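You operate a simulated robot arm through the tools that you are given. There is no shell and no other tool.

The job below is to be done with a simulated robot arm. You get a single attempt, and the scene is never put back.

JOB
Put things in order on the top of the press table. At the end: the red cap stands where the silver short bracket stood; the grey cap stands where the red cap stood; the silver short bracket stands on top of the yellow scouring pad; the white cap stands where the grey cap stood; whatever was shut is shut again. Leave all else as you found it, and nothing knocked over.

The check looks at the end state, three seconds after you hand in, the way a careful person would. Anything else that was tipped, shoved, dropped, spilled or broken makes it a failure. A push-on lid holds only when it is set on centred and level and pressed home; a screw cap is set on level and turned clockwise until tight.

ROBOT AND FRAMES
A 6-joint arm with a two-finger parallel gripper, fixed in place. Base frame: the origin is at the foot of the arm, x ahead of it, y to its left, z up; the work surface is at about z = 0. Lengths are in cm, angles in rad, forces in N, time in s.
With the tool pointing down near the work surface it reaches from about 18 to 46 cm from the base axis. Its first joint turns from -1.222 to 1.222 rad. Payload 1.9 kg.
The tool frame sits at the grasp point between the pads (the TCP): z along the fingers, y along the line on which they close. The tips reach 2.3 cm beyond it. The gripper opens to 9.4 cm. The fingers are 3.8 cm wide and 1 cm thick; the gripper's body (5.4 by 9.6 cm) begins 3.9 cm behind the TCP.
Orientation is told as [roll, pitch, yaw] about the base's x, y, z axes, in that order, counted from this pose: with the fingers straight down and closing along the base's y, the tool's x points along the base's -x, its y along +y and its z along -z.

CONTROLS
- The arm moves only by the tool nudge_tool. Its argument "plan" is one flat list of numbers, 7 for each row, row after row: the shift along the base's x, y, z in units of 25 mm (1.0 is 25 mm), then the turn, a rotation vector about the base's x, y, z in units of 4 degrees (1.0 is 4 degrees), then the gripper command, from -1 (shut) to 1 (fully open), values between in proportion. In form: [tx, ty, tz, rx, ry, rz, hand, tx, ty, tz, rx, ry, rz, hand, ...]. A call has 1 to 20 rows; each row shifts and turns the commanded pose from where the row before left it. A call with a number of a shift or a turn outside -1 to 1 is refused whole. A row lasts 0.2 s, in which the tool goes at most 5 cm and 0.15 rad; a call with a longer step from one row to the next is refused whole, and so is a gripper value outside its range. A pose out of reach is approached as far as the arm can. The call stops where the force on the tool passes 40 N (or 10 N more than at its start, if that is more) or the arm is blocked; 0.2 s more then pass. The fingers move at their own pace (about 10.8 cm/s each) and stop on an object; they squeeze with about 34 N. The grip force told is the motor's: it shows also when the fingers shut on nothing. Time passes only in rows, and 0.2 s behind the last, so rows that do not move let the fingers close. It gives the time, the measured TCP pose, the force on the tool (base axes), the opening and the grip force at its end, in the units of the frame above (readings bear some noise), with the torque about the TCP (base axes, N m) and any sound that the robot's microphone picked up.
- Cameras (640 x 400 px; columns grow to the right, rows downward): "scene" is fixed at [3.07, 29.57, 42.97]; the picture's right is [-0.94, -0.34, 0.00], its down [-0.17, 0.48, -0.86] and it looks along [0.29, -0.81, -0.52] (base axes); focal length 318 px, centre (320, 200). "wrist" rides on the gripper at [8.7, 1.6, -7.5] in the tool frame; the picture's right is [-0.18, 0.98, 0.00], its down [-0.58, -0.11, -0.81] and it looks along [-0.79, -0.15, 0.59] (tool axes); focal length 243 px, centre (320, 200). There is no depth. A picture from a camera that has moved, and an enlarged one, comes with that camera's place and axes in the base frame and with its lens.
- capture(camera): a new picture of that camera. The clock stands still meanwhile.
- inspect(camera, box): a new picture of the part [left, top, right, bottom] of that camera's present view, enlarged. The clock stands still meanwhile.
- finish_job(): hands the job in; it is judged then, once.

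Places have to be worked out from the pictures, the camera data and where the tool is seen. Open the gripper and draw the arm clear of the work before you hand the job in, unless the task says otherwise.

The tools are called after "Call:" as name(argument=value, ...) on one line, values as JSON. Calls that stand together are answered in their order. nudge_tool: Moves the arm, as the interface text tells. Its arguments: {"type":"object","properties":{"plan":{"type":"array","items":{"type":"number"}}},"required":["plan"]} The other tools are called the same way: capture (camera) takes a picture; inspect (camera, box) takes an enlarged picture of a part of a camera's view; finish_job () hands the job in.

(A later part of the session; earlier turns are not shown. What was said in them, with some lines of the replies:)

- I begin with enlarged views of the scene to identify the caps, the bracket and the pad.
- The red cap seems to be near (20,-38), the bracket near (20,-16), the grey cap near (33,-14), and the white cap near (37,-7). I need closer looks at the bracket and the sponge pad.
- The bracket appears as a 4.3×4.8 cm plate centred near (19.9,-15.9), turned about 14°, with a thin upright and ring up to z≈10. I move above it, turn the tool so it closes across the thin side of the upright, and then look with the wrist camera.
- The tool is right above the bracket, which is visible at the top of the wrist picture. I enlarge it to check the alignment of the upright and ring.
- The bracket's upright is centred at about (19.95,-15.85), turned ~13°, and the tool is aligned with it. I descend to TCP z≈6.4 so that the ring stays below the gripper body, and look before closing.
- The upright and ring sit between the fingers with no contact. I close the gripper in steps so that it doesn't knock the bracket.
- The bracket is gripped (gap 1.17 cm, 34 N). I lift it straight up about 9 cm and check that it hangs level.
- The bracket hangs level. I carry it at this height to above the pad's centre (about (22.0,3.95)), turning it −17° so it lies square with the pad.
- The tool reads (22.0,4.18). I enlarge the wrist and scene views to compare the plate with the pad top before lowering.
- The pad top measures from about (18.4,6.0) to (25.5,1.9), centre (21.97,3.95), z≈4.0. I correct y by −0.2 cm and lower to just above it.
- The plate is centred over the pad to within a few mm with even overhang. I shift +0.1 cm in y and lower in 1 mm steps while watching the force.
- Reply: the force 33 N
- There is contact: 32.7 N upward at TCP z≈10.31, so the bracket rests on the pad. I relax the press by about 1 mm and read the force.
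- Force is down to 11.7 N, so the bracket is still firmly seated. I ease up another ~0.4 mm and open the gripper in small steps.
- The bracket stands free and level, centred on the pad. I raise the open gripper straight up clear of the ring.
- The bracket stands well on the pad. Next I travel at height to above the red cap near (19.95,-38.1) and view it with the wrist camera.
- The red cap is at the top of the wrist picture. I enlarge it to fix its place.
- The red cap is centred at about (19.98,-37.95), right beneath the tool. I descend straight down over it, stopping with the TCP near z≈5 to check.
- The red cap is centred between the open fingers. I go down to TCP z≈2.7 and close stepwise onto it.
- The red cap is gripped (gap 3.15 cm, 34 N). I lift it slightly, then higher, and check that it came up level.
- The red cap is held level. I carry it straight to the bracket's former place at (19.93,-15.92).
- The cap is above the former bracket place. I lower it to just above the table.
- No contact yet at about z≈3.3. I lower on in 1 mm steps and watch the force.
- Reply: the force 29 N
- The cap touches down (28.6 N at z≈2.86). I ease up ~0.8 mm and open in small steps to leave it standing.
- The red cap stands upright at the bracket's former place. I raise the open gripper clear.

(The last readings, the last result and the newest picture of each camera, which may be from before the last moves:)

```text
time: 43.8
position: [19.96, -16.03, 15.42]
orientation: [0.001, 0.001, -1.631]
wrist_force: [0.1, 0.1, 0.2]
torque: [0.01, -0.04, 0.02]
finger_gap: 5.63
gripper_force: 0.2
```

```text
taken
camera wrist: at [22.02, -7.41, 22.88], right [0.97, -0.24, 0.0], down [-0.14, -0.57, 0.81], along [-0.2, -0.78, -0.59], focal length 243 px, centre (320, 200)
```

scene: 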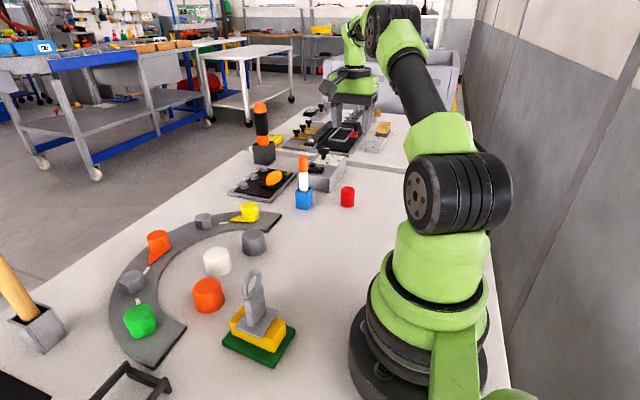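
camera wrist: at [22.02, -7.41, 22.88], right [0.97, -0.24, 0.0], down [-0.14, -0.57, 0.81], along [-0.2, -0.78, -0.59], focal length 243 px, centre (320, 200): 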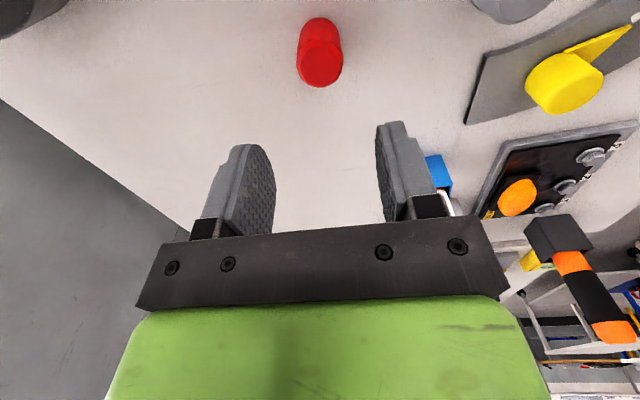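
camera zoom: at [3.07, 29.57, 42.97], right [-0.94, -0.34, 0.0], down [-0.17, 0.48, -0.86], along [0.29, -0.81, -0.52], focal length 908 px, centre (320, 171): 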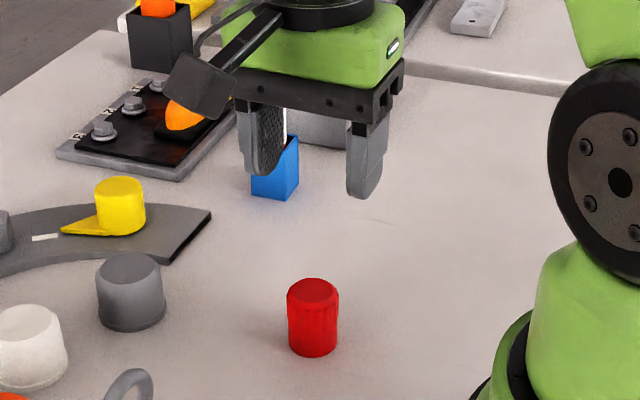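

The red cap stands at (19.9,-15.9), as wanted. Now I move above the grey cap near (33.4,-14.35), with the fingers a little wider open.

Call:
nudge_tool(plan=[0.449, 0.0533, 0, 0, 0, 0, 0.4, 0.449, 0.0533, 0, 0, 0, 0, 0.4, 0.449, 0.0533, 0, 0, 0, 0, 0.4, 0.449, 0.0533, 0, 0, 0, 0, 0.4, 0.449, 0.0533, 0, 0, 0, 0, 0.4, 0.449, 0.0533, 0, 0, 0, 0, 0.4, 0.449, 0.0533, 0, 0, 0, 0, 0.4, 0.449, 0.0533, 0, 0, 0, 0, 0.4, 0.449, 0.0533, 0, 0, 0, 0, 0.4, 0.449, 0.0533, 0, 0, 0, 0, 0.4, 0.449, 0.0533, 0, 0, 0, 0, 0.4, 0.449, 0.0533, 0, 0, 0, 0, 0.4, 0, 0, 0, 0, 0, 0, 0.4])

Call:
capture(camera="wrist")

Call:
inspect(camera="wrist", box=[240, 0, 400, 100])

```text
time: 46.6
position: [33.41, -14.36, 15.65]
orientation: [0.0, 0.001, -1.632]
wrist_force: [0.6, -0.6, -1.2]
torque: [0.0, 0.0, 0.0]
finger_gap: 6.61
gripper_force: 0.1
```

```text
taken
camera wrist: at [35.52, -5.71, 23.04], right [0.97, -0.24, 0.0], down [-0.14, -0.57, 0.81], along [-0.2, -0.78, -0.59], focal length 243 px, centre (320, 200)
```

wrist: 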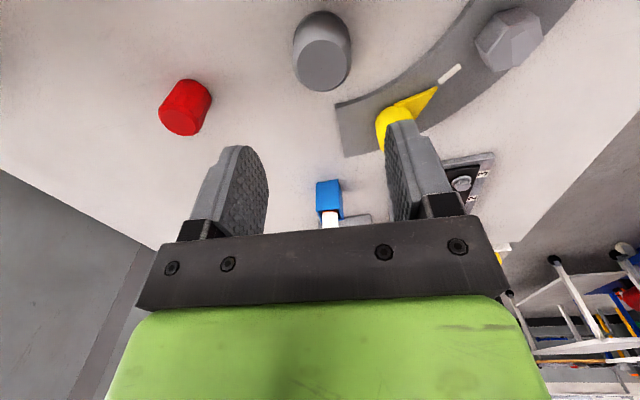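

```text
4.00 times, centred on (320, 50) of wrist
camera zoom: at [35.52, -5.71, 23.04], right [0.97, -0.24, 0.0], down [-0.14, -0.57, 0.81], along [-0.2, -0.78, -0.59], focal length 970 px, centre (320, 800)
```

zoom: 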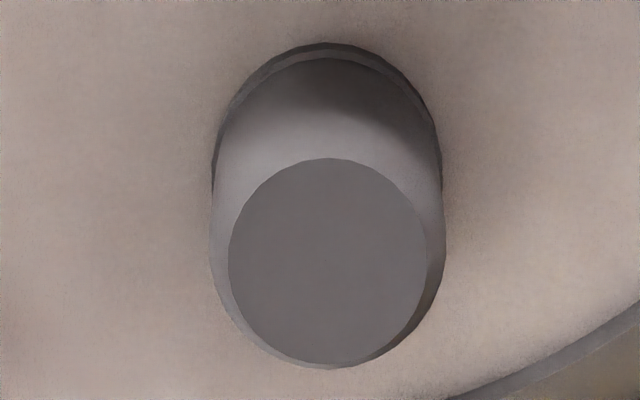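

The grey cap centre works out at (33.45,-14.35), right under the tool. I descend to TCP z≈3.0, with the tips just above its bottom rim.

Call:
nudge_tool(plan=[0, 0, -0.42, 0, 0, 0, 0.4, 0, 0, -0.42, 0, 0, 0, 0.4, 0, 0, -0.42, 0, 0, 0, 0.4, 0, 0, -0.42, 0, 0, 0, 0.4, 0, 0, -0.42, 0, 0, 0, 0.4, 0, 0, -0.42, 0, 0, 0, 0.4, 0, 0, -0.42, 0, 0, 0, 0.4, 0, 0, -0.42, 0, 0, 0, 0.4, 0, 0, -0.42, 0, 0, 0, 0.4, 0, 0, -0.42, 0, 0, 0, 0.4, 0, 0, -0.42, 0, 0, 0, 0.4, 0, 0, -0.4, 0, 0, 0, 0.4])

Call:
capture(camera="wrist")

Call:
inspect(camera="scene", box=[190, 160, 330, 280])

```text
time: 49.2
position: [33.27, -14.36, 2.97]
orientation: [-0.002, 0.0, -1.633]
wrist_force: [0.5, -0.5, -0.3]
torque: [-0.02, -0.02, 0.0]
finger_gap: 6.58
gripper_force: 0.0
```

```text
taken
camera wrist: at [35.47, -5.78, 10.45], right [0.97, -0.24, 0.0], down [-0.14, -0.57, 0.81], along [-0.2, -0.78, -0.59], focal length 243 px, centre (320, 200)
```

wrist: 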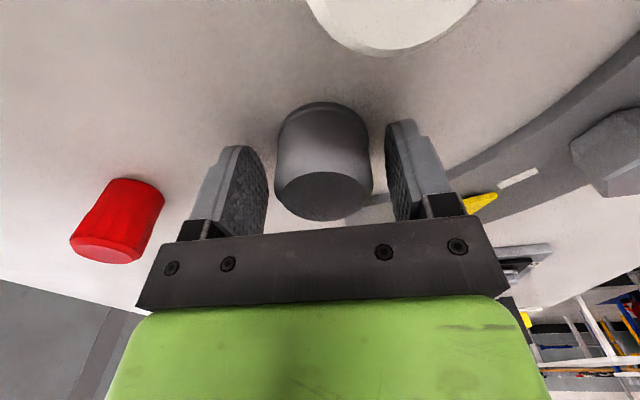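

```text
3.33 times, centred on (260, 220) of scene
camera zoom: at [3.07, 29.57, 42.97], right [-0.94, -0.34, 0.0], down [-0.17, 0.48, -0.86], along [0.29, -0.81, -0.52], focal length 1059 px, centre (520, 133)
```

zoom: 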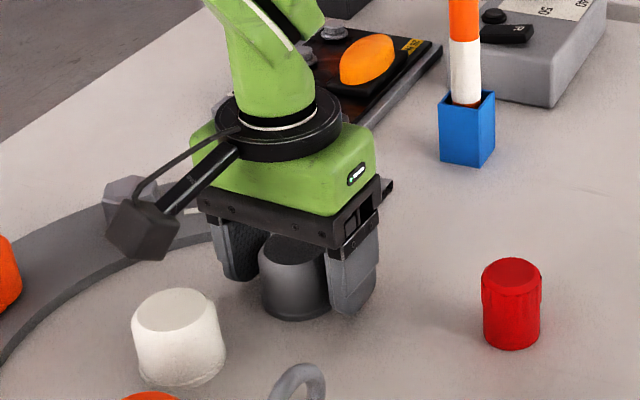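

The grey cap sits centred between the fingers. I close stepwise on it.

Call:
nudge_tool(plan=[0, 0, 0, 0, 0, 0, 0.25, 0, 0, 0, 0, 0, 0, 0.15, 0, 0, 0, 0, 0, 0, 0.08, 0, 0, 0, 0, 0, 0, 0.03, 0, 0, 0, 0, 0, 0, -0.02, 0, 0, 0, 0, 0, 0, -0.1, 0, 0, 0, 0, 0, 0, -1, 0, 0, 0, 0, 0, 0, -1, 0, 0, 0, 0, 0, 0, -1])

Call:
capture(camera="wrist")

```text
time: 51.2
position: [33.32, -14.35, 2.99]
orientation: [0.0, -0.001, -1.632]
wrist_force: [-1.2, 0.2, 0.2]
torque: [0.01, 0.01, 0.01]
finger_gap: 4.59
gripper_force: 34.2
```

```text
taken
camera wrist: at [35.46, -5.78, 10.46], right [0.97, -0.24, 0.0], down [-0.14, -0.57, 0.81], along [-0.2, -0.78, -0.59], focal length 243 px, centre (320, 200)
```

wrist: 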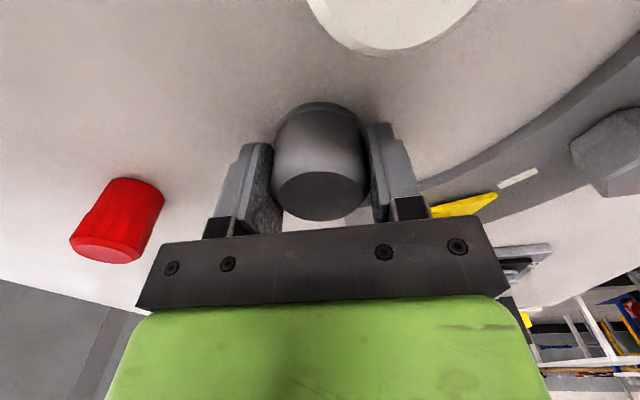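

Gripped at 4.59 cm. I lift the grey cap straight up about 11 cm.

Call:
nudge_tool(plan=[0, 0, 0.1, 0, 0, 0, -1, 0, 0, 0.2, 0, 0, 0, -1, 0, 0, 0.4, 0, 0, 0, -1, 0, 0, 0.5, 0, 0, 0, -1, 0, 0, 0.5, 0, 0, 0, -1, 0, 0, 0.5, 0, 0, 0, -1, 0, 0, 0.5, 0, 0, 0, -1, 0, 0, 0.5, 0, 0, 0, -1, 0, 0, 0.5, 0, 0, 0, -1, 0, 0, 0.5, 0, 0, 0, -1, 0, 0, 0.2, 0, 0, 0, -1])

Call:
capture(camera="wrist")

Call:
inspect(camera="scene", box=[190, 140, 330, 280])

```text
time: 53.6
position: [33.46, -14.43, 13.9]
orientation: [0.0, 0.0, -1.632]
wrist_force: [-0.1, 0.3, -0.9]
torque: [-0.02, -0.03, -0.01]
finger_gap: 4.6
gripper_force: 34.1
```

```text
taken
camera wrist: at [35.47, -5.75, 21.49], right [0.97, -0.24, 0.0], down [-0.14, -0.57, 0.81], along [-0.2, -0.78, -0.59], focal length 243 px, centre (320, 200)
```

wrist: 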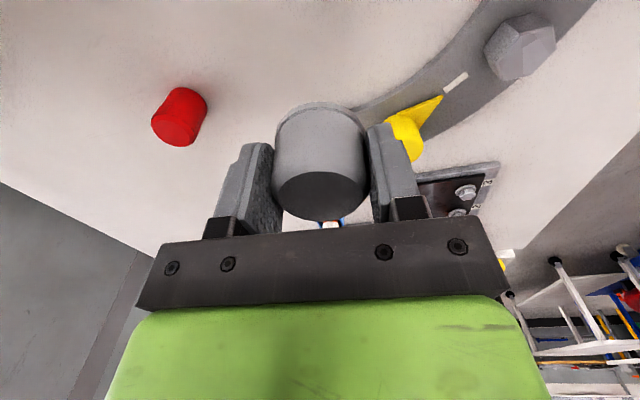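

```text
2.86 times, centred on (260, 210) of scene
camera zoom: at [3.07, 29.57, 42.97], right [-0.94, -0.34, 0.0], down [-0.17, 0.48, -0.86], along [0.29, -0.81, -0.52], focal length 908 px, centre (491, 171)
```

zoom: 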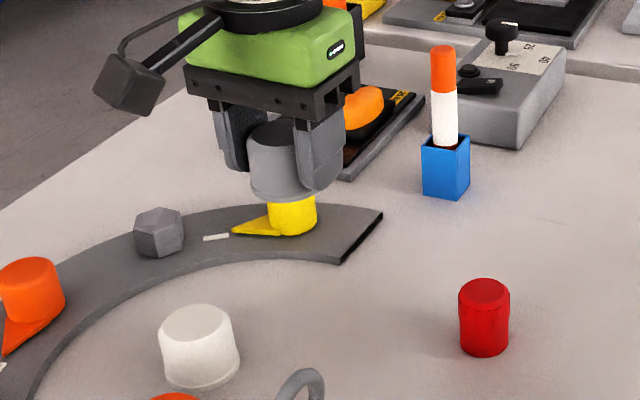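

The grey cap is held level. I route it first toward (20,-22), staying clear of the marker in the blue box.

Call:
nudge_tool(plan=[-0.3826, -0.218, 0, 0, 0, 0, -1, -0.3826, -0.218, 0, 0, 0, 0, -1, -0.3826, -0.218, 0, 0, 0, 0, -1, -0.3826, -0.218, 0, 0, 0, 0, -1, -0.3826, -0.218, 0, 0, 0, 0, -1, -0.3826, -0.218, 0, 0, 0, 0, -1, -0.3826, -0.218, 0, 0, 0, 0, -1, -0.3826, -0.218, 0, 0, 0, 0, -1, -0.3826, -0.218, 0, 0, 0, 0, -1, -0.3826, -0.218, 0, 0, 0, 0, -1, -0.3826, -0.218, 0, 0, 0, 0, -1, -0.3826, -0.218, 0, 0, 0, 0, -1, -0.3826, -0.218, 0, 0, 0, 0, -1, -0.3826, -0.218, 0, 0, 0, 0, -1])

```text
time: 56.6
position: [19.97, -22.14, 13.79]
orientation: [0.002, 0.0, -1.631]
wrist_force: [-0.4, -0.7, -0.4]
torque: [0.02, -0.02, 0.0]
finger_gap: 4.61
gripper_force: 33.7
```

At (20,-22) with the cap still firmly held. I go on along y to the red cap's former place at (19.98,-38.0).

Call:
nudge_tool(plan=[0, -0.4551, 0, 0, 0, 0, -1, 0, -0.4551, 0, 0, 0, 0, -1, 0, -0.4551, 0, 0, 0, 0, -1, 0, -0.4551, 0, 0, 0, 0, -1, 0, -0.4551, 0, 0, 0, 0, -1, 0, -0.4551, 0, 0, 0, 0, -1, 0, -0.4551, 0, 0, 0, 0, -1, 0, -0.4551, 0, 0, 0, 0, -1, 0, -0.4551, 0, 0, 0, 0, -1, 0, -0.4551, 0, 0, 0, 0, -1, 0, -0.4551, 0, 0, 0, 0, -1, 0, -0.4551, 0, 0, 0, 0, -1, 0, -0.4551, 0, 0, 0, 0, -1, 0, -0.4551, 0, 0, 0, 0, -1, 0, 0, 0, 0, 0, 0, -1])

Call:
capture(camera="wrist")

Call:
inspect(camera="scene", box=[270, 100, 390, 220])

```text
time: 59.8
position: [19.77, -38.04, 13.97]
orientation: [0.001, 0.001, -1.632]
wrist_force: [0.3, -0.3, 0.2]
torque: [0.01, -0.03, -0.02]
finger_gap: 4.61
gripper_force: 34.0
```

```text
taken
camera wrist: at [21.94, -29.46, 21.45], right [0.97, -0.24, 0.0], down [-0.14, -0.57, 0.81], along [-0.2, -0.78, -0.59], focal length 243 px, centre (320, 200)
```

wrist: 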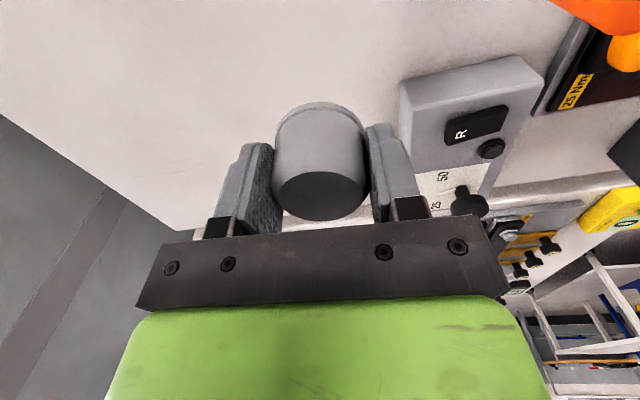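

```text
3.33 times, centred on (330, 160) of scene
camera zoom: at [3.07, 29.57, 42.97], right [-0.94, -0.34, 0.0], down [-0.17, 0.48, -0.86], along [0.29, -0.81, -0.52], focal length 1059 px, centre (287, 333)
```

zoom: 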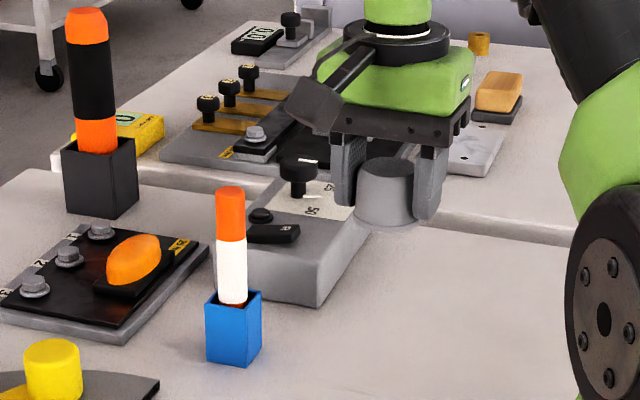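

The grey cap is above the red cap's former place and clear of its neighbours. I lower it to just above the table.

Call:
nudge_tool(plan=[0.02, 0, -0.42, 0, 0, 0, -1, 0, 0, -0.45, 0, 0, 0, -1, 0, 0, -0.45, 0, 0, 0, -1, 0, 0, -0.45, 0, 0, 0, -1, 0, 0, -0.45, 0, 0, 0, -1, 0, 0, -0.45, 0, 0, 0, -1, 0, 0, -0.45, 0, 0, 0, -1, 0, 0, -0.45, 0, 0, 0, -1, 0, 0, -0.4, 0, 0, 0, -1, 0, 0, -0.24, 0, 0, 0, -1, 0, 0, 0, 0, 0, 0, -1])

```text
time: 62.2
position: [20.09, -38.09, 3.51]
orientation: [0.0, -0.001, -1.631]
wrist_force: [0.1, 0.1, 0.8]
torque: [-0.01, 0.0, 0.0]
finger_gap: 4.59
gripper_force: 34.0
```

No contact yet at z≈3.5. I continue downward in 1 mm steps.

Call:
nudge_tool(plan=[0, 0, -0.04, 0, 0, 0, -1, 0, 0, -0.04, 0, 0, 0, -1, 0, 0, -0.04, 0, 0, 0, -1, 0, 0, -0.03, 0, 0, 0, -1])

```text
time: 63.2
position: [20.02, -38.19, 3.05]
orientation: [0.0, 0.001, -1.632]
wrist_force: [-0.8, 0.4, -0.6]
torque: [0.0, 0.0, 0.04]
finger_gap: 4.59
gripper_force: 33.4
```

Still no contact at z≈3.05. I continue in smaller steps.

Call:
nudge_tool(plan=[0, 0, -0.03, 0, 0, 0, -1, 0, 0, -0.02, 0, 0, 0, -1])

```text
time: 63.8
position: [20.11, -38.19, 3.03]
orientation: [0.002, 0.002, -1.633]
wrist_force: [-1.8, 1.6, 7.9]
torque: [0.26, 0.03, 0.02]
finger_gap: 4.61
gripper_force: 34.1
```

First contact at 7.9 N: the cap is touching the table. I press ~0.3 mm more so that it sits flat, then open in small steps.

Call:
nudge_tool(plan=[0, 0, -0.012, 0, 0, 0, -1, 0, 0, 0, 0, 0, 0, -0.02, 0, 0, 0, 0, 0, 0, 0.02, 0, 0, 0, 0, 0, 0, 0.08, 0, 0, 0, 0, 0, 0, 0.2, 0, 0, 0, 0, 0, 0, 0.4, 0, 0, 0, 0, 0, 0, 0.4])

Call:
capture(camera="wrist")

Call:
inspect(camera="scene", box=[270, 100, 390, 220])

```text
time: 65.4
position: [19.89, -37.99, 2.94]
orientation: [0.001, 0.001, -1.632]
wrist_force: [-0.3, -0.4, -0.1]
torque: [-0.01, -0.01, 0.0]
finger_gap: 6.59
gripper_force: 0.1
```

```text
taken
camera wrist: at [22.09, -29.43, 10.4], right [0.97, -0.24, 0.0], down [-0.14, -0.57, 0.81], along [-0.2, -0.78, -0.59], focal length 243 px, centre (320, 200)
```

wrist: 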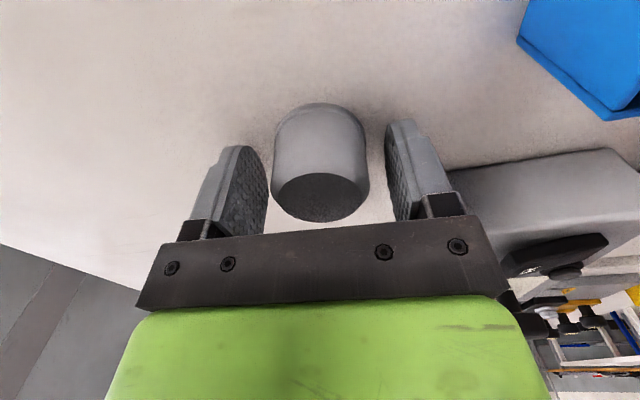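

```text
3.33 times, centred on (330, 160) of scene
camera zoom: at [3.07, 29.57, 42.97], right [-0.94, -0.34, 0.0], down [-0.17, 0.48, -0.86], along [0.29, -0.81, -0.52], focal length 1059 px, centre (287, 333)
```

zoom: 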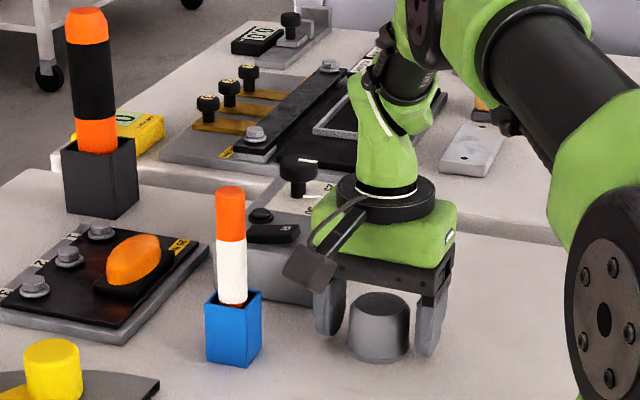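

The grey cap stands flat at the red cap's old place. I raise the open gripper straight up.

Call:
nudge_tool(plan=[0, 0, 0.3, 0, 0, 0, 0.4, 0, 0, 0.5, 0, 0, 0, 0.4, 0, 0, 0.6, 0, 0, 0, 0.4, 0, 0, 0.6, 0, 0, 0, 0.4, 0, 0, 0.6, 0, 0, 0, 0.4, 0, 0, 0.6, 0, 0, 0, 0.4, 0, 0, 0.6, 0, 0, 0, 0.4, 0, 0, 0.6, 0, 0, 0, 0.4, 0, 0, 0.6, 0, 0, 0, 0.4])

Call:
inspect(camera="scene", box=[270, 120, 390, 220])

Call:
capture(camera="wrist")

```text
time: 67.4
position: [20.08, -38.11, 15.44]
orientation: [0.0, -0.002, -1.632]
wrist_force: [-0.6, -1.2, -0.4]
torque: [-0.03, -0.02, 0.03]
finger_gap: 6.57
gripper_force: 0.0
```

```text
4.00 times, centred on (330, 170) of scene
camera zoom: at [3.07, 29.57, 42.97], right [-0.94, -0.34, 0.0], down [-0.17, 0.48, -0.86], along [0.29, -0.81, -0.52], focal length 1271 px, centre (280, 320)
```

zoom: 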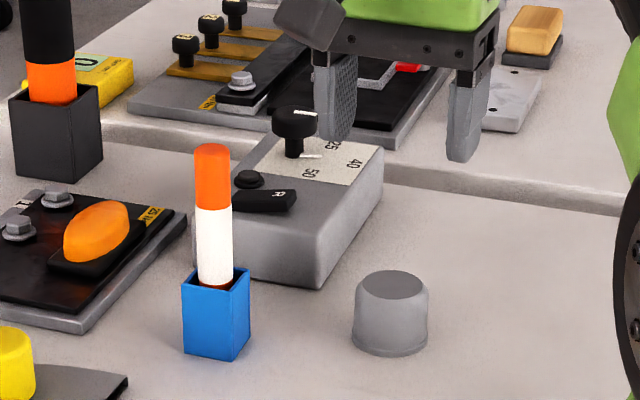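

```text
taken
camera wrist: at [22.12, -29.36, 22.95], right [0.97, -0.24, 0.0], down [-0.14, -0.57, 0.81], along [-0.2, -0.78, -0.59], focal length 243 px, centre (320, 200)
```

wrist: 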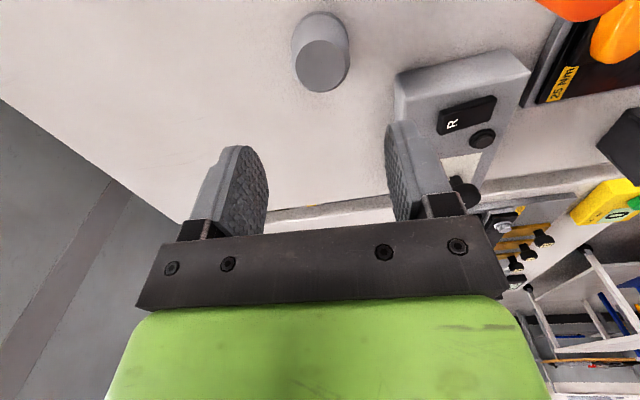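

The grey cap measures (19.9,-38.2), matching the red cap's original spot. I travel back out along y past the marker before heading to the white cap.

Call:
nudge_tool(plan=[0, 0.535, 0, 0, 0, 0, 0.4, 0, 0.535, 0, 0, 0, 0, 0.4, 0, 0.535, 0, 0, 0, 0, 0.4, 0, 0.535, 0, 0, 0, 0, 0.4, 0, 0.535, 0, 0, 0, 0, 0.4, 0, 0.535, 0, 0, 0, 0, 0.4, 0, 0.535, 0, 0, 0, 0, 0.4, 0, 0.535, 0, 0, 0, 0, 0.4, 0, 0.535, 0, 0, 0, 0, 0.4, 0, 0.535, 0, 0, 0, 0, 0.4, 0, 0.535, 0, 0, 0, 0, 0.4, 0, 0.535, 0, 0, 0, 0, 0.4])

Call:
inspect(camera="scene", box=[180, 220, 300, 320])

```text
time: 70.0
position: [19.97, -21.94, 15.53]
orientation: [0.002, 0.0, -1.632]
wrist_force: [0.6, 0.2, 0.3]
torque: [0.02, 0.02, -0.01]
finger_gap: 6.57
gripper_force: 0.0
```

```text
4.00 times, centred on (240, 270) of scene
camera zoom: at [3.07, 29.57, 42.97], right [-0.94, -0.34, 0.0], down [-0.17, 0.48, -0.86], along [0.29, -0.81, -0.52], focal length 1271 px, centre (640, -80)
```

zoom: 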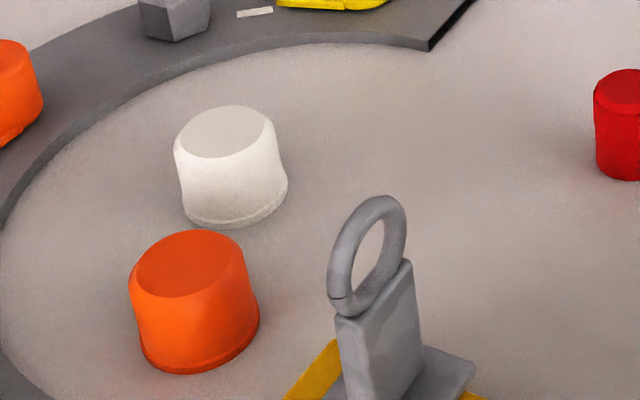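

The white cap measures about (36.97,-6.9). I move above it at the same height.

Call:
nudge_tool(plan=[0.485, 0.4314, 0, 0, 0, 0, 0.4, 0.485, 0.4314, 0, 0, 0, 0, 0.4, 0.485, 0.4314, 0, 0, 0, 0, 0.4, 0.485, 0.4314, 0, 0, 0, 0, 0.4, 0.485, 0.4314, 0, 0, 0, 0, 0.4, 0.485, 0.4314, 0, 0, 0, 0, 0.4, 0.485, 0.4314, 0, 0, 0, 0, 0.4, 0.485, 0.4314, 0, 0, 0, 0, 0.4, 0.485, 0.4314, 0, 0, 0, 0, 0.4, 0.485, 0.4314, 0, 0, 0, 0, 0.4, 0.485, 0.4314, 0, 0, 0, 0, 0.4, 0.485, 0.4314, 0, 0, 0, 0, 0.4, 0.485, 0.4314, 0, 0, 0, 0, 0.4, 0.485, 0.4314, 0, 0, 0, 0, 0.4, 0, 0, 0, 0, 0, 0, 0.4])

Call:
capture(camera="wrist")

Call:
inspect(camera="wrist", box=[240, 0, 400, 100])

```text
time: 73.2
position: [37.03, -6.88, 15.24]
orientation: [0.001, 0.001, -1.632]
wrist_force: [0.9, -0.4, 0.5]
torque: [0.01, 0.05, 0.0]
finger_gap: 6.59
gripper_force: 0.0
```

```text
taken
camera wrist: at [39.1, 1.81, 22.77], right [0.97, -0.24, 0.0], down [-0.14, -0.57, 0.81], along [-0.2, -0.78, -0.59], focal length 243 px, centre (320, 200)
```

wrist: 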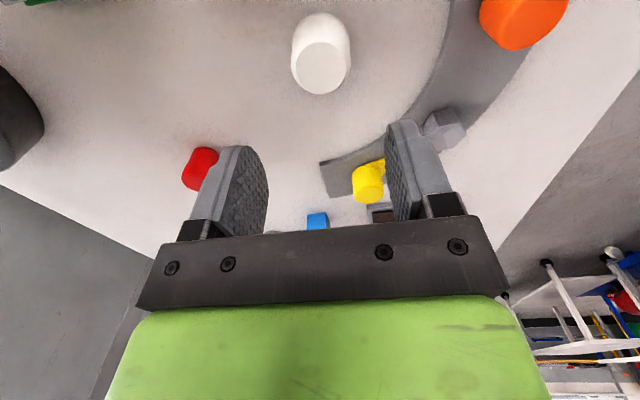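

```text
4.00 times, centred on (320, 50) of wrist
camera zoom: at [39.1, 1.81, 22.77], right [0.97, -0.24, 0.0], down [-0.14, -0.57, 0.81], along [-0.2, -0.78, -0.59], focal length 970 px, centre (320, 800)
```

zoom: 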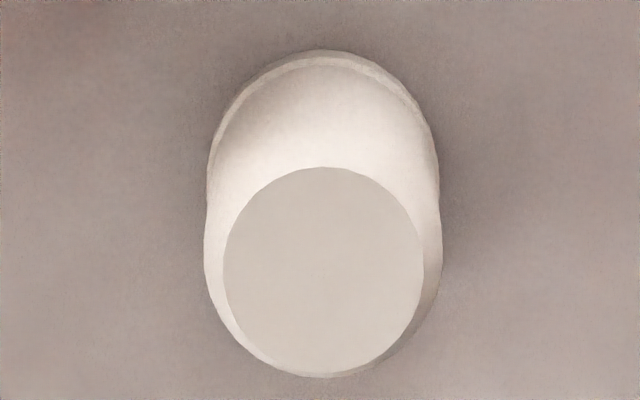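

The white cap centre is about (36.98,-6.9), directly below the tool. I descend to TCP z≈3.0 with open fingers.

Call:
nudge_tool(plan=[0, -0.01, -0.42, 0, 0, 0, 0.4, 0, 0, -0.42, 0, 0, 0, 0.4, 0, 0, -0.42, 0, 0, 0, 0.4, 0, 0, -0.42, 0, 0, 0, 0.4, 0, 0, -0.42, 0, 0, 0, 0.4, 0, 0, -0.42, 0, 0, 0, 0.4, 0, 0, -0.42, 0, 0, 0, 0.4, 0, 0, -0.42, 0, 0, 0, 0.4, 0, 0, -0.42, 0, 0, 0, 0.4, 0, 0, -0.42, 0, 0, 0, 0.4, 0, 0, -0.42, 0, 0, 0, 0.4, 0, 0, -0.35, 0, 0, 0, 0.4])

Call:
capture(camera="wrist")

Call:
inspect(camera="scene", box=[150, 180, 290, 320])

```text
time: 75.8
position: [36.91, -6.86, 2.91]
orientation: [0.0, 0.0, -1.633]
wrist_force: [-0.3, -0.1, 0.4]
torque: [-0.02, 0.0, -0.03]
finger_gap: 6.58
gripper_force: 0.0
```

```text
taken
camera wrist: at [39.08, 1.73, 10.46], right [0.97, -0.24, 0.0], down [-0.14, -0.57, 0.81], along [-0.2, -0.78, -0.59], focal length 243 px, centre (320, 200)
```

wrist: 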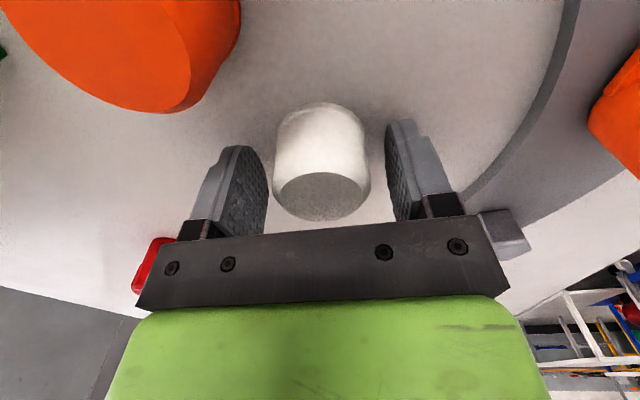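

```text
2.86 times, centred on (220, 250) of scene
camera zoom: at [3.07, 29.57, 42.97], right [-0.94, -0.34, 0.0], down [-0.17, 0.48, -0.86], along [0.29, -0.81, -0.52], focal length 908 px, centre (606, 57)
```

zoom: 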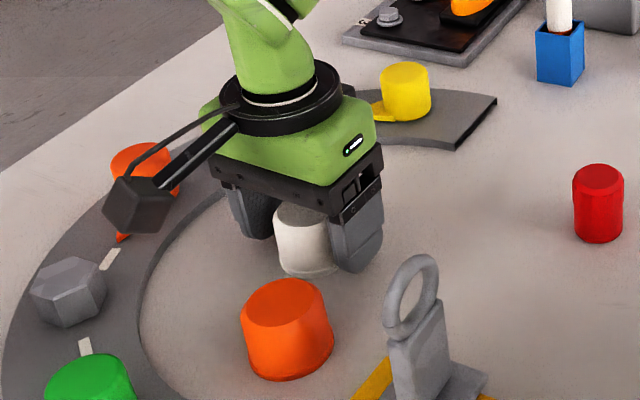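

The white cap is centred between the fingers and the orange cap is clear. I close stepwise on the white cap.

Call:
nudge_tool(plan=[0, 0, 0, 0, 0, 0, 0.25, 0, 0, 0, 0, 0, 0, 0.15, 0, 0, 0, 0, 0, 0, 0.08, 0, 0, 0, 0, 0, 0, 0.03, 0, 0, 0, 0, 0, 0, -0.02, 0, 0, 0, 0, 0, 0, -0.1, 0, 0, 0, 0, 0, 0, -1, 0, 0, 0, 0, 0, 0, -1, 0, 0, 0, 0, 0, 0, -1])

Call:
capture(camera="wrist")

```text
time: 77.8
position: [36.95, -6.87, 2.95]
orientation: [0.0, 0.001, -1.632]
wrist_force: [-0.4, 0.5, 1.5]
torque: [-0.03, 0.02, 0.01]
finger_gap: 4.58
gripper_force: 34.3
```

```text
taken
camera wrist: at [39.07, 1.73, 10.46], right [0.97, -0.24, 0.0], down [-0.14, -0.57, 0.81], along [-0.2, -0.78, -0.59], focal length 243 px, centre (320, 200)
```

wrist: 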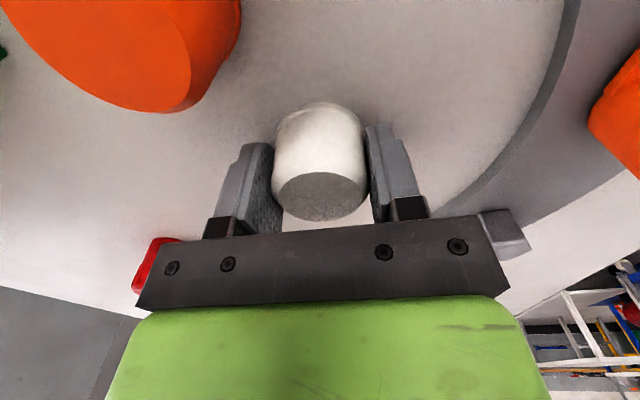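

The white cap is gripped (4.58 cm). I lift it, carry it to the grey cap's old place at (33.48,-14.38), and check.

Call:
nudge_tool(plan=[0, 0, 0.1, 0, 0, 0, -1, 0, 0, 0.2, 0, 0, 0, -1, 0, 0, 0.4, 0, 0, 0, -1, 0, 0, 0.5, 0, 0, 0, -1, 0, 0, 0.5, 0, 0, 0, -1, 0, 0, 0.5, 0, 0, 0, -1, 0, 0, 0.4, 0, 0, 0, -1, 0, 0, 0.2, 0, 0, 0, -1, -0.138, -0.3, 0, 0, 0, 0, -1, -0.138, -0.3, 0, 0, 0, 0, -1, -0.138, -0.3, 0, 0, 0, 0, -1, -0.138, -0.3, 0, 0, 0, 0, -1, -0.138, -0.3, 0, 0, 0, 0, -1, -0.138, -0.3, 0, 0, 0, 0, -1, -0.138, -0.3, 0, 0, 0, 0, -1, -0.138, -0.3, 0, 0, 0, 0, -1, -0.138, -0.3, 0, 0, 0, 0, -1, -0.138, -0.3, 0, 0, 0, 0, -1, 0, 0, 0, 0, 0, 0, -1])

Call:
capture(camera="wrist")

Call:
inspect(camera="scene", box=[170, 140, 330, 300])

```text
time: 81.8
position: [33.46, -14.45, 9.9]
orientation: [-0.001, -0.001, -1.633]
wrist_force: [-0.2, 0.2, -0.9]
torque: [0.0, 0.01, -0.01]
finger_gap: 4.62
gripper_force: 34.0
```

```text
taken
camera wrist: at [35.48, -5.79, 17.41], right [0.97, -0.24, 0.0], down [-0.14, -0.57, 0.81], along [-0.2, -0.78, -0.59], focal length 243 px, centre (320, 200)
```

wrist: 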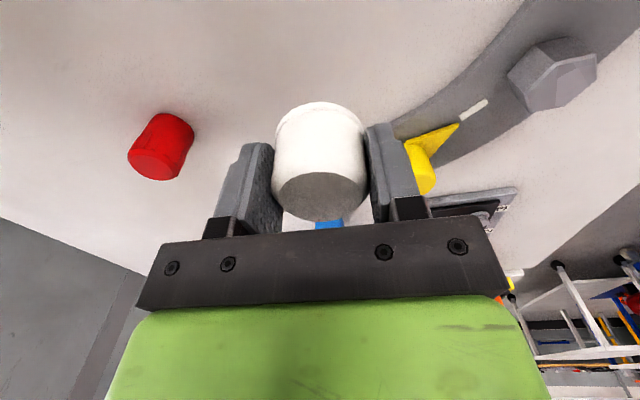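

```text
2.50 times, centred on (250, 220) of scene
camera zoom: at [3.07, 29.57, 42.97], right [-0.94, -0.34, 0.0], down [-0.17, 0.48, -0.86], along [0.29, -0.81, -0.52], focal length 794 px, centre (495, 150)
```

zoom: 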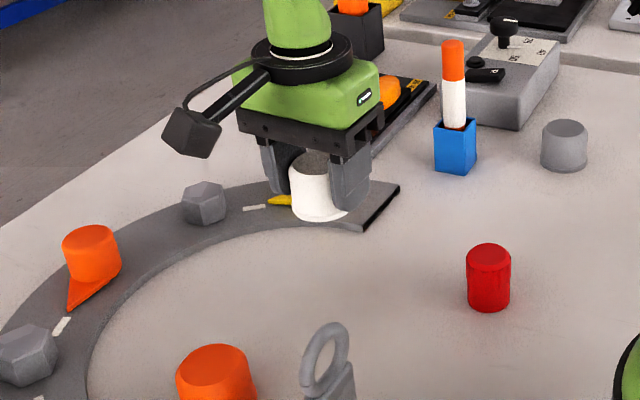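

The white cap is above the grey cap's old place, clear of the yellow knob. I lower it to just above the table.

Call:
nudge_tool(plan=[0.03, 0, -0.3, 0, 0, 0, -1, 0, 0, -0.4, 0, 0, 0, -1, 0, 0, -0.4, 0, 0, 0, -1, 0, 0, -0.4, 0, 0, 0, -1, 0, 0, -0.4, 0, 0, 0, -1, 0, 0, -0.4, 0, 0, 0, -1, 0, 0, -0.3, 0, 0, 0, -1, 0, 0, -0.08, 0, 0, 0, -1, 0, 0, 0, 0, 0, 0, -1])

```text
time: 83.8
position: [33.46, -14.3, 3.18]
orientation: [-0.002, 0.002, -1.633]
wrist_force: [0.0, 0.1, -0.1]
torque: [-0.01, -0.01, 0.01]
finger_gap: 4.6
gripper_force: 33.8
```

No contact yet at z≈3.2. I continue downward in sub-millimetre steps.

Call:
nudge_tool(plan=[0, 0, -0.04, 0, 0, 0, -1, 0, 0, -0.03, 0, 0, 0, -1, 0, 0, -0.02, 0, 0, 0, -1])

```text
time: 84.6
position: [33.58, -14.34, 3.06]
orientation: [0.0, 0.001, -1.631]
wrist_force: [0.0, 0.3, -1.1]
torque: [0.02, 0.02, 0.01]
finger_gap: 4.6
gripper_force: 33.6
```

Still free of contact. I go on with small steps.

Call:
nudge_tool(plan=[0, 0, -0.02, 0, 0, 0, -1, 0, 0, -0.02, 0, 0, 0, -1, 0, 0, -0.02, 0, 0, 0, -1])

```text
time: 85.4
position: [33.58, -14.39, 3.06]
orientation: [0.002, 0.001, -1.635]
wrist_force: [-5.8, 1.8, 22.3]
torque: [0.05, 0.26, 0.01]
finger_gap: 4.6
gripper_force: 33.6
```

Contact at 22 N: the white cap is on the table. I ease up ~0.4 mm and open in small steps.

Call:
nudge_tool(plan=[0, 0, 0.015, 0, 0, 0, -1, 0, 0, 0, 0, 0, 0, -0.02, 0, 0, 0, 0, 0, 0, 0.02, 0, 0, 0, 0, 0, 0, 0.08, 0, 0, 0, 0, 0, 0, 0.2, 0, 0, 0, 0, 0, 0, 0.4, 0, 0, 0, 0, 0, 0, 0.4])

Call:
capture(camera="wrist")

Call:
inspect(camera="scene", box=[170, 140, 330, 300])

```text
time: 87.0
position: [33.61, -14.44, 3.04]
orientation: [0.0, -0.001, -1.632]
wrist_force: [0.2, 0.0, -0.1]
torque: [-0.04, 0.06, 0.02]
finger_gap: 6.6
gripper_force: 0.0
```

```text
taken
camera wrist: at [35.61, -5.72, 10.45], right [0.97, -0.24, 0.0], down [-0.14, -0.57, 0.81], along [-0.2, -0.78, -0.59], focal length 243 px, centre (320, 200)
```

wrist: 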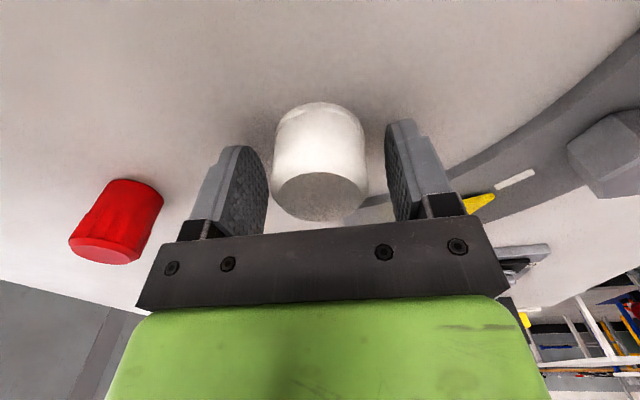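

```text
2.50 times, centred on (250, 220) of scene
camera zoom: at [3.07, 29.57, 42.97], right [-0.94, -0.34, 0.0], down [-0.17, 0.48, -0.86], along [0.29, -0.81, -0.52], focal length 794 px, centre (495, 150)
```

zoom: 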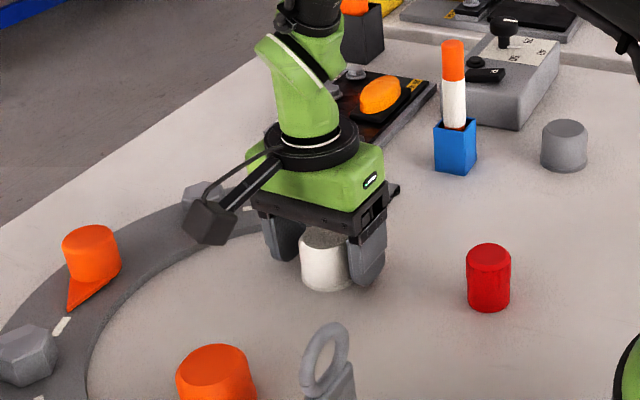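

The white cap stands flat and free. I raise the arm straight up, well clear of everything.

Call:
nudge_tool(plan=[0, 0, 0.3, 0, 0, 0, 0.4, 0, 0, 0.5, 0, 0, 0, 0.4, 0, 0, 0.6, 0, 0, 0, 0.4, 0, 0, 0.7, 0, 0, 0, 0.4, 0, 0, 0.7, 0, 0, 0, 0.4, 0, 0, 0.7, 0, 0, 0, 0.4, 0, 0, 0.7, 0, 0, 0, 0.4, 0, 0, 0.7, 0, 0, 0, 0.4, 0, 0, 0.7, 0, 0, 0, 0.4, 0, 0, 0.7, 0, 0, 0, 0.4, 0, 0, 0.7, 0, 0, 0, 0.4, 0, 0, 0.7, 0, 0, 0, 0.4, 0, 0, 0.7, 0, 0, 0, 0.4, 0, 0, 0.7, 0, 0, 0, 1, 0, 0, 0.7, 0, 0, 0, 1])

Call:
capture(camera="scene")

Call:
inspect(camera="scene", box=[180, 150, 380, 275])

Call:
inspect(camera="scene", box=[100, 190, 340, 390])

Call:
inspect(camera="scene", box=[210, 255, 306, 375])

```text
time: 90.2
position: [33.41, -14.28, 27.27]
orientation: [-0.004, -0.002, -1.632]
wrist_force: [0.8, 0.7, -0.3]
torque: [-0.01, 0.0, 0.0]
finger_gap: 9.41
gripper_force: 0.0
```

```text
taken
```

scene: 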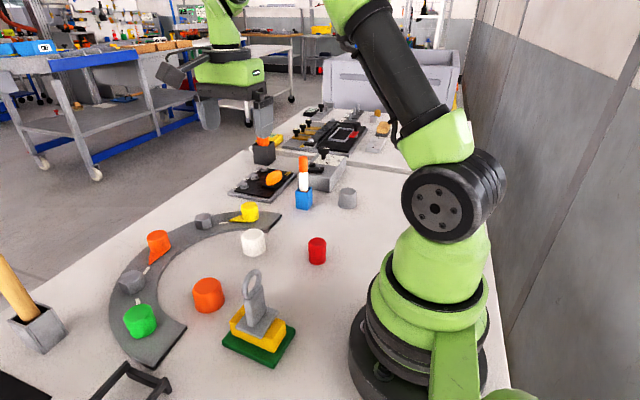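

```text
3.20 times, centred on (280, 212) of scene
camera zoom: at [3.07, 29.57, 42.97], right [-0.94, -0.34, 0.0], down [-0.17, 0.48, -0.86], along [0.29, -0.81, -0.52], focal length 1017 px, centre (448, 160)
```

zoom: 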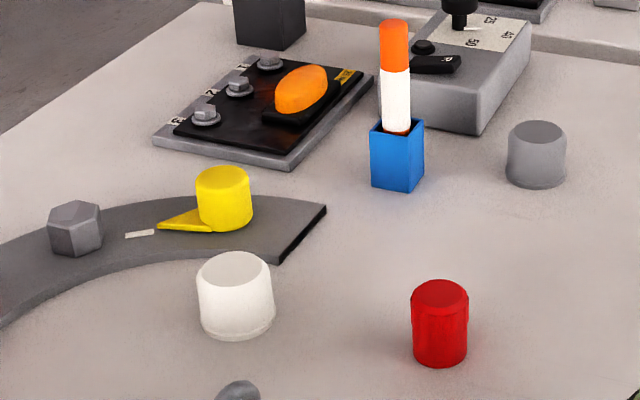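

```text
2.00 times, centred on (220, 290) of scene
camera zoom: at [3.07, 29.57, 42.97], right [-0.94, -0.34, 0.0], down [-0.17, 0.48, -0.86], along [0.29, -0.81, -0.52], focal length 635 px, centre (520, 20)
```

zoom: 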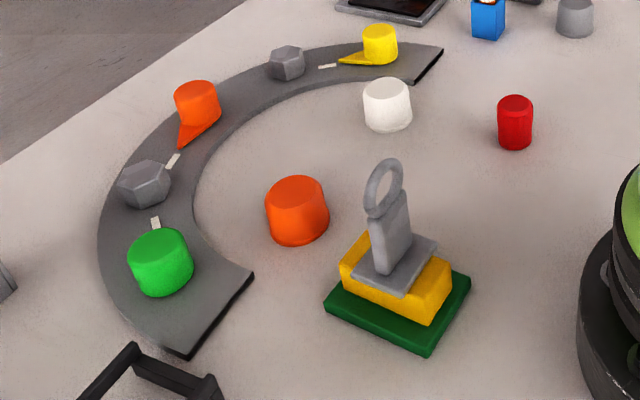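

```text
3.33 times, centred on (258, 315) of scene
camera zoom: at [3.07, 29.57, 42.97], right [-0.94, -0.34, 0.0], down [-0.17, 0.48, -0.86], along [0.29, -0.81, -0.52], focal length 1059 px, centre (527, -183)
```

zoom: 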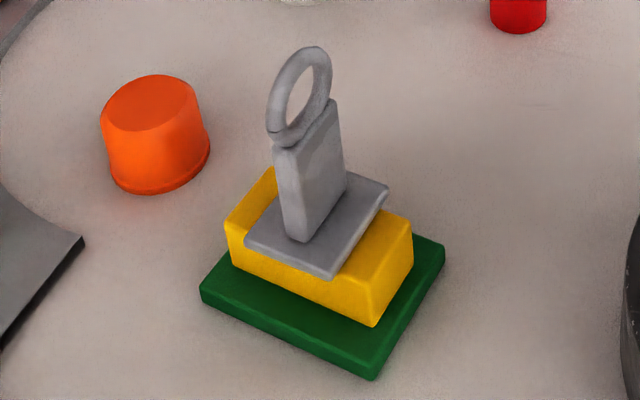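

All four placements check out against the first pictures: white at the grey cap's spot, grey at the red cap's spot, red at the bracket's spot, and the bracket upright on the pad. Everything else is unmoved, the gripper is open and the arm is clear, so I hand in.

Call:
finish_job()

```text
The job is handed in.
```

The job is handed in. All four items are where you asked, and the last pictures show nothing knocked over or out of place:

- **Bracket:** the silver short bracket stands upright and centred on top of the yellow scouring pad.
- **Red cap:** it stands where the bracket stood, within about a millimetre by my measurements.
- **Grey cap:** it stands where the red cap stood, also within about a millimetre.
- **White cap:** it stands where the grey cap stood and lines up with the grey cap's place in the first picture.

There is also an orange cap of the same shape as the grey and white ones. I took the plainly red one to be the red cap and left the orange one alone. I saw nothing that had been shut and did not open anything, so there was nothing to close again.

The gripper is open and the arm is raised clear of the work.
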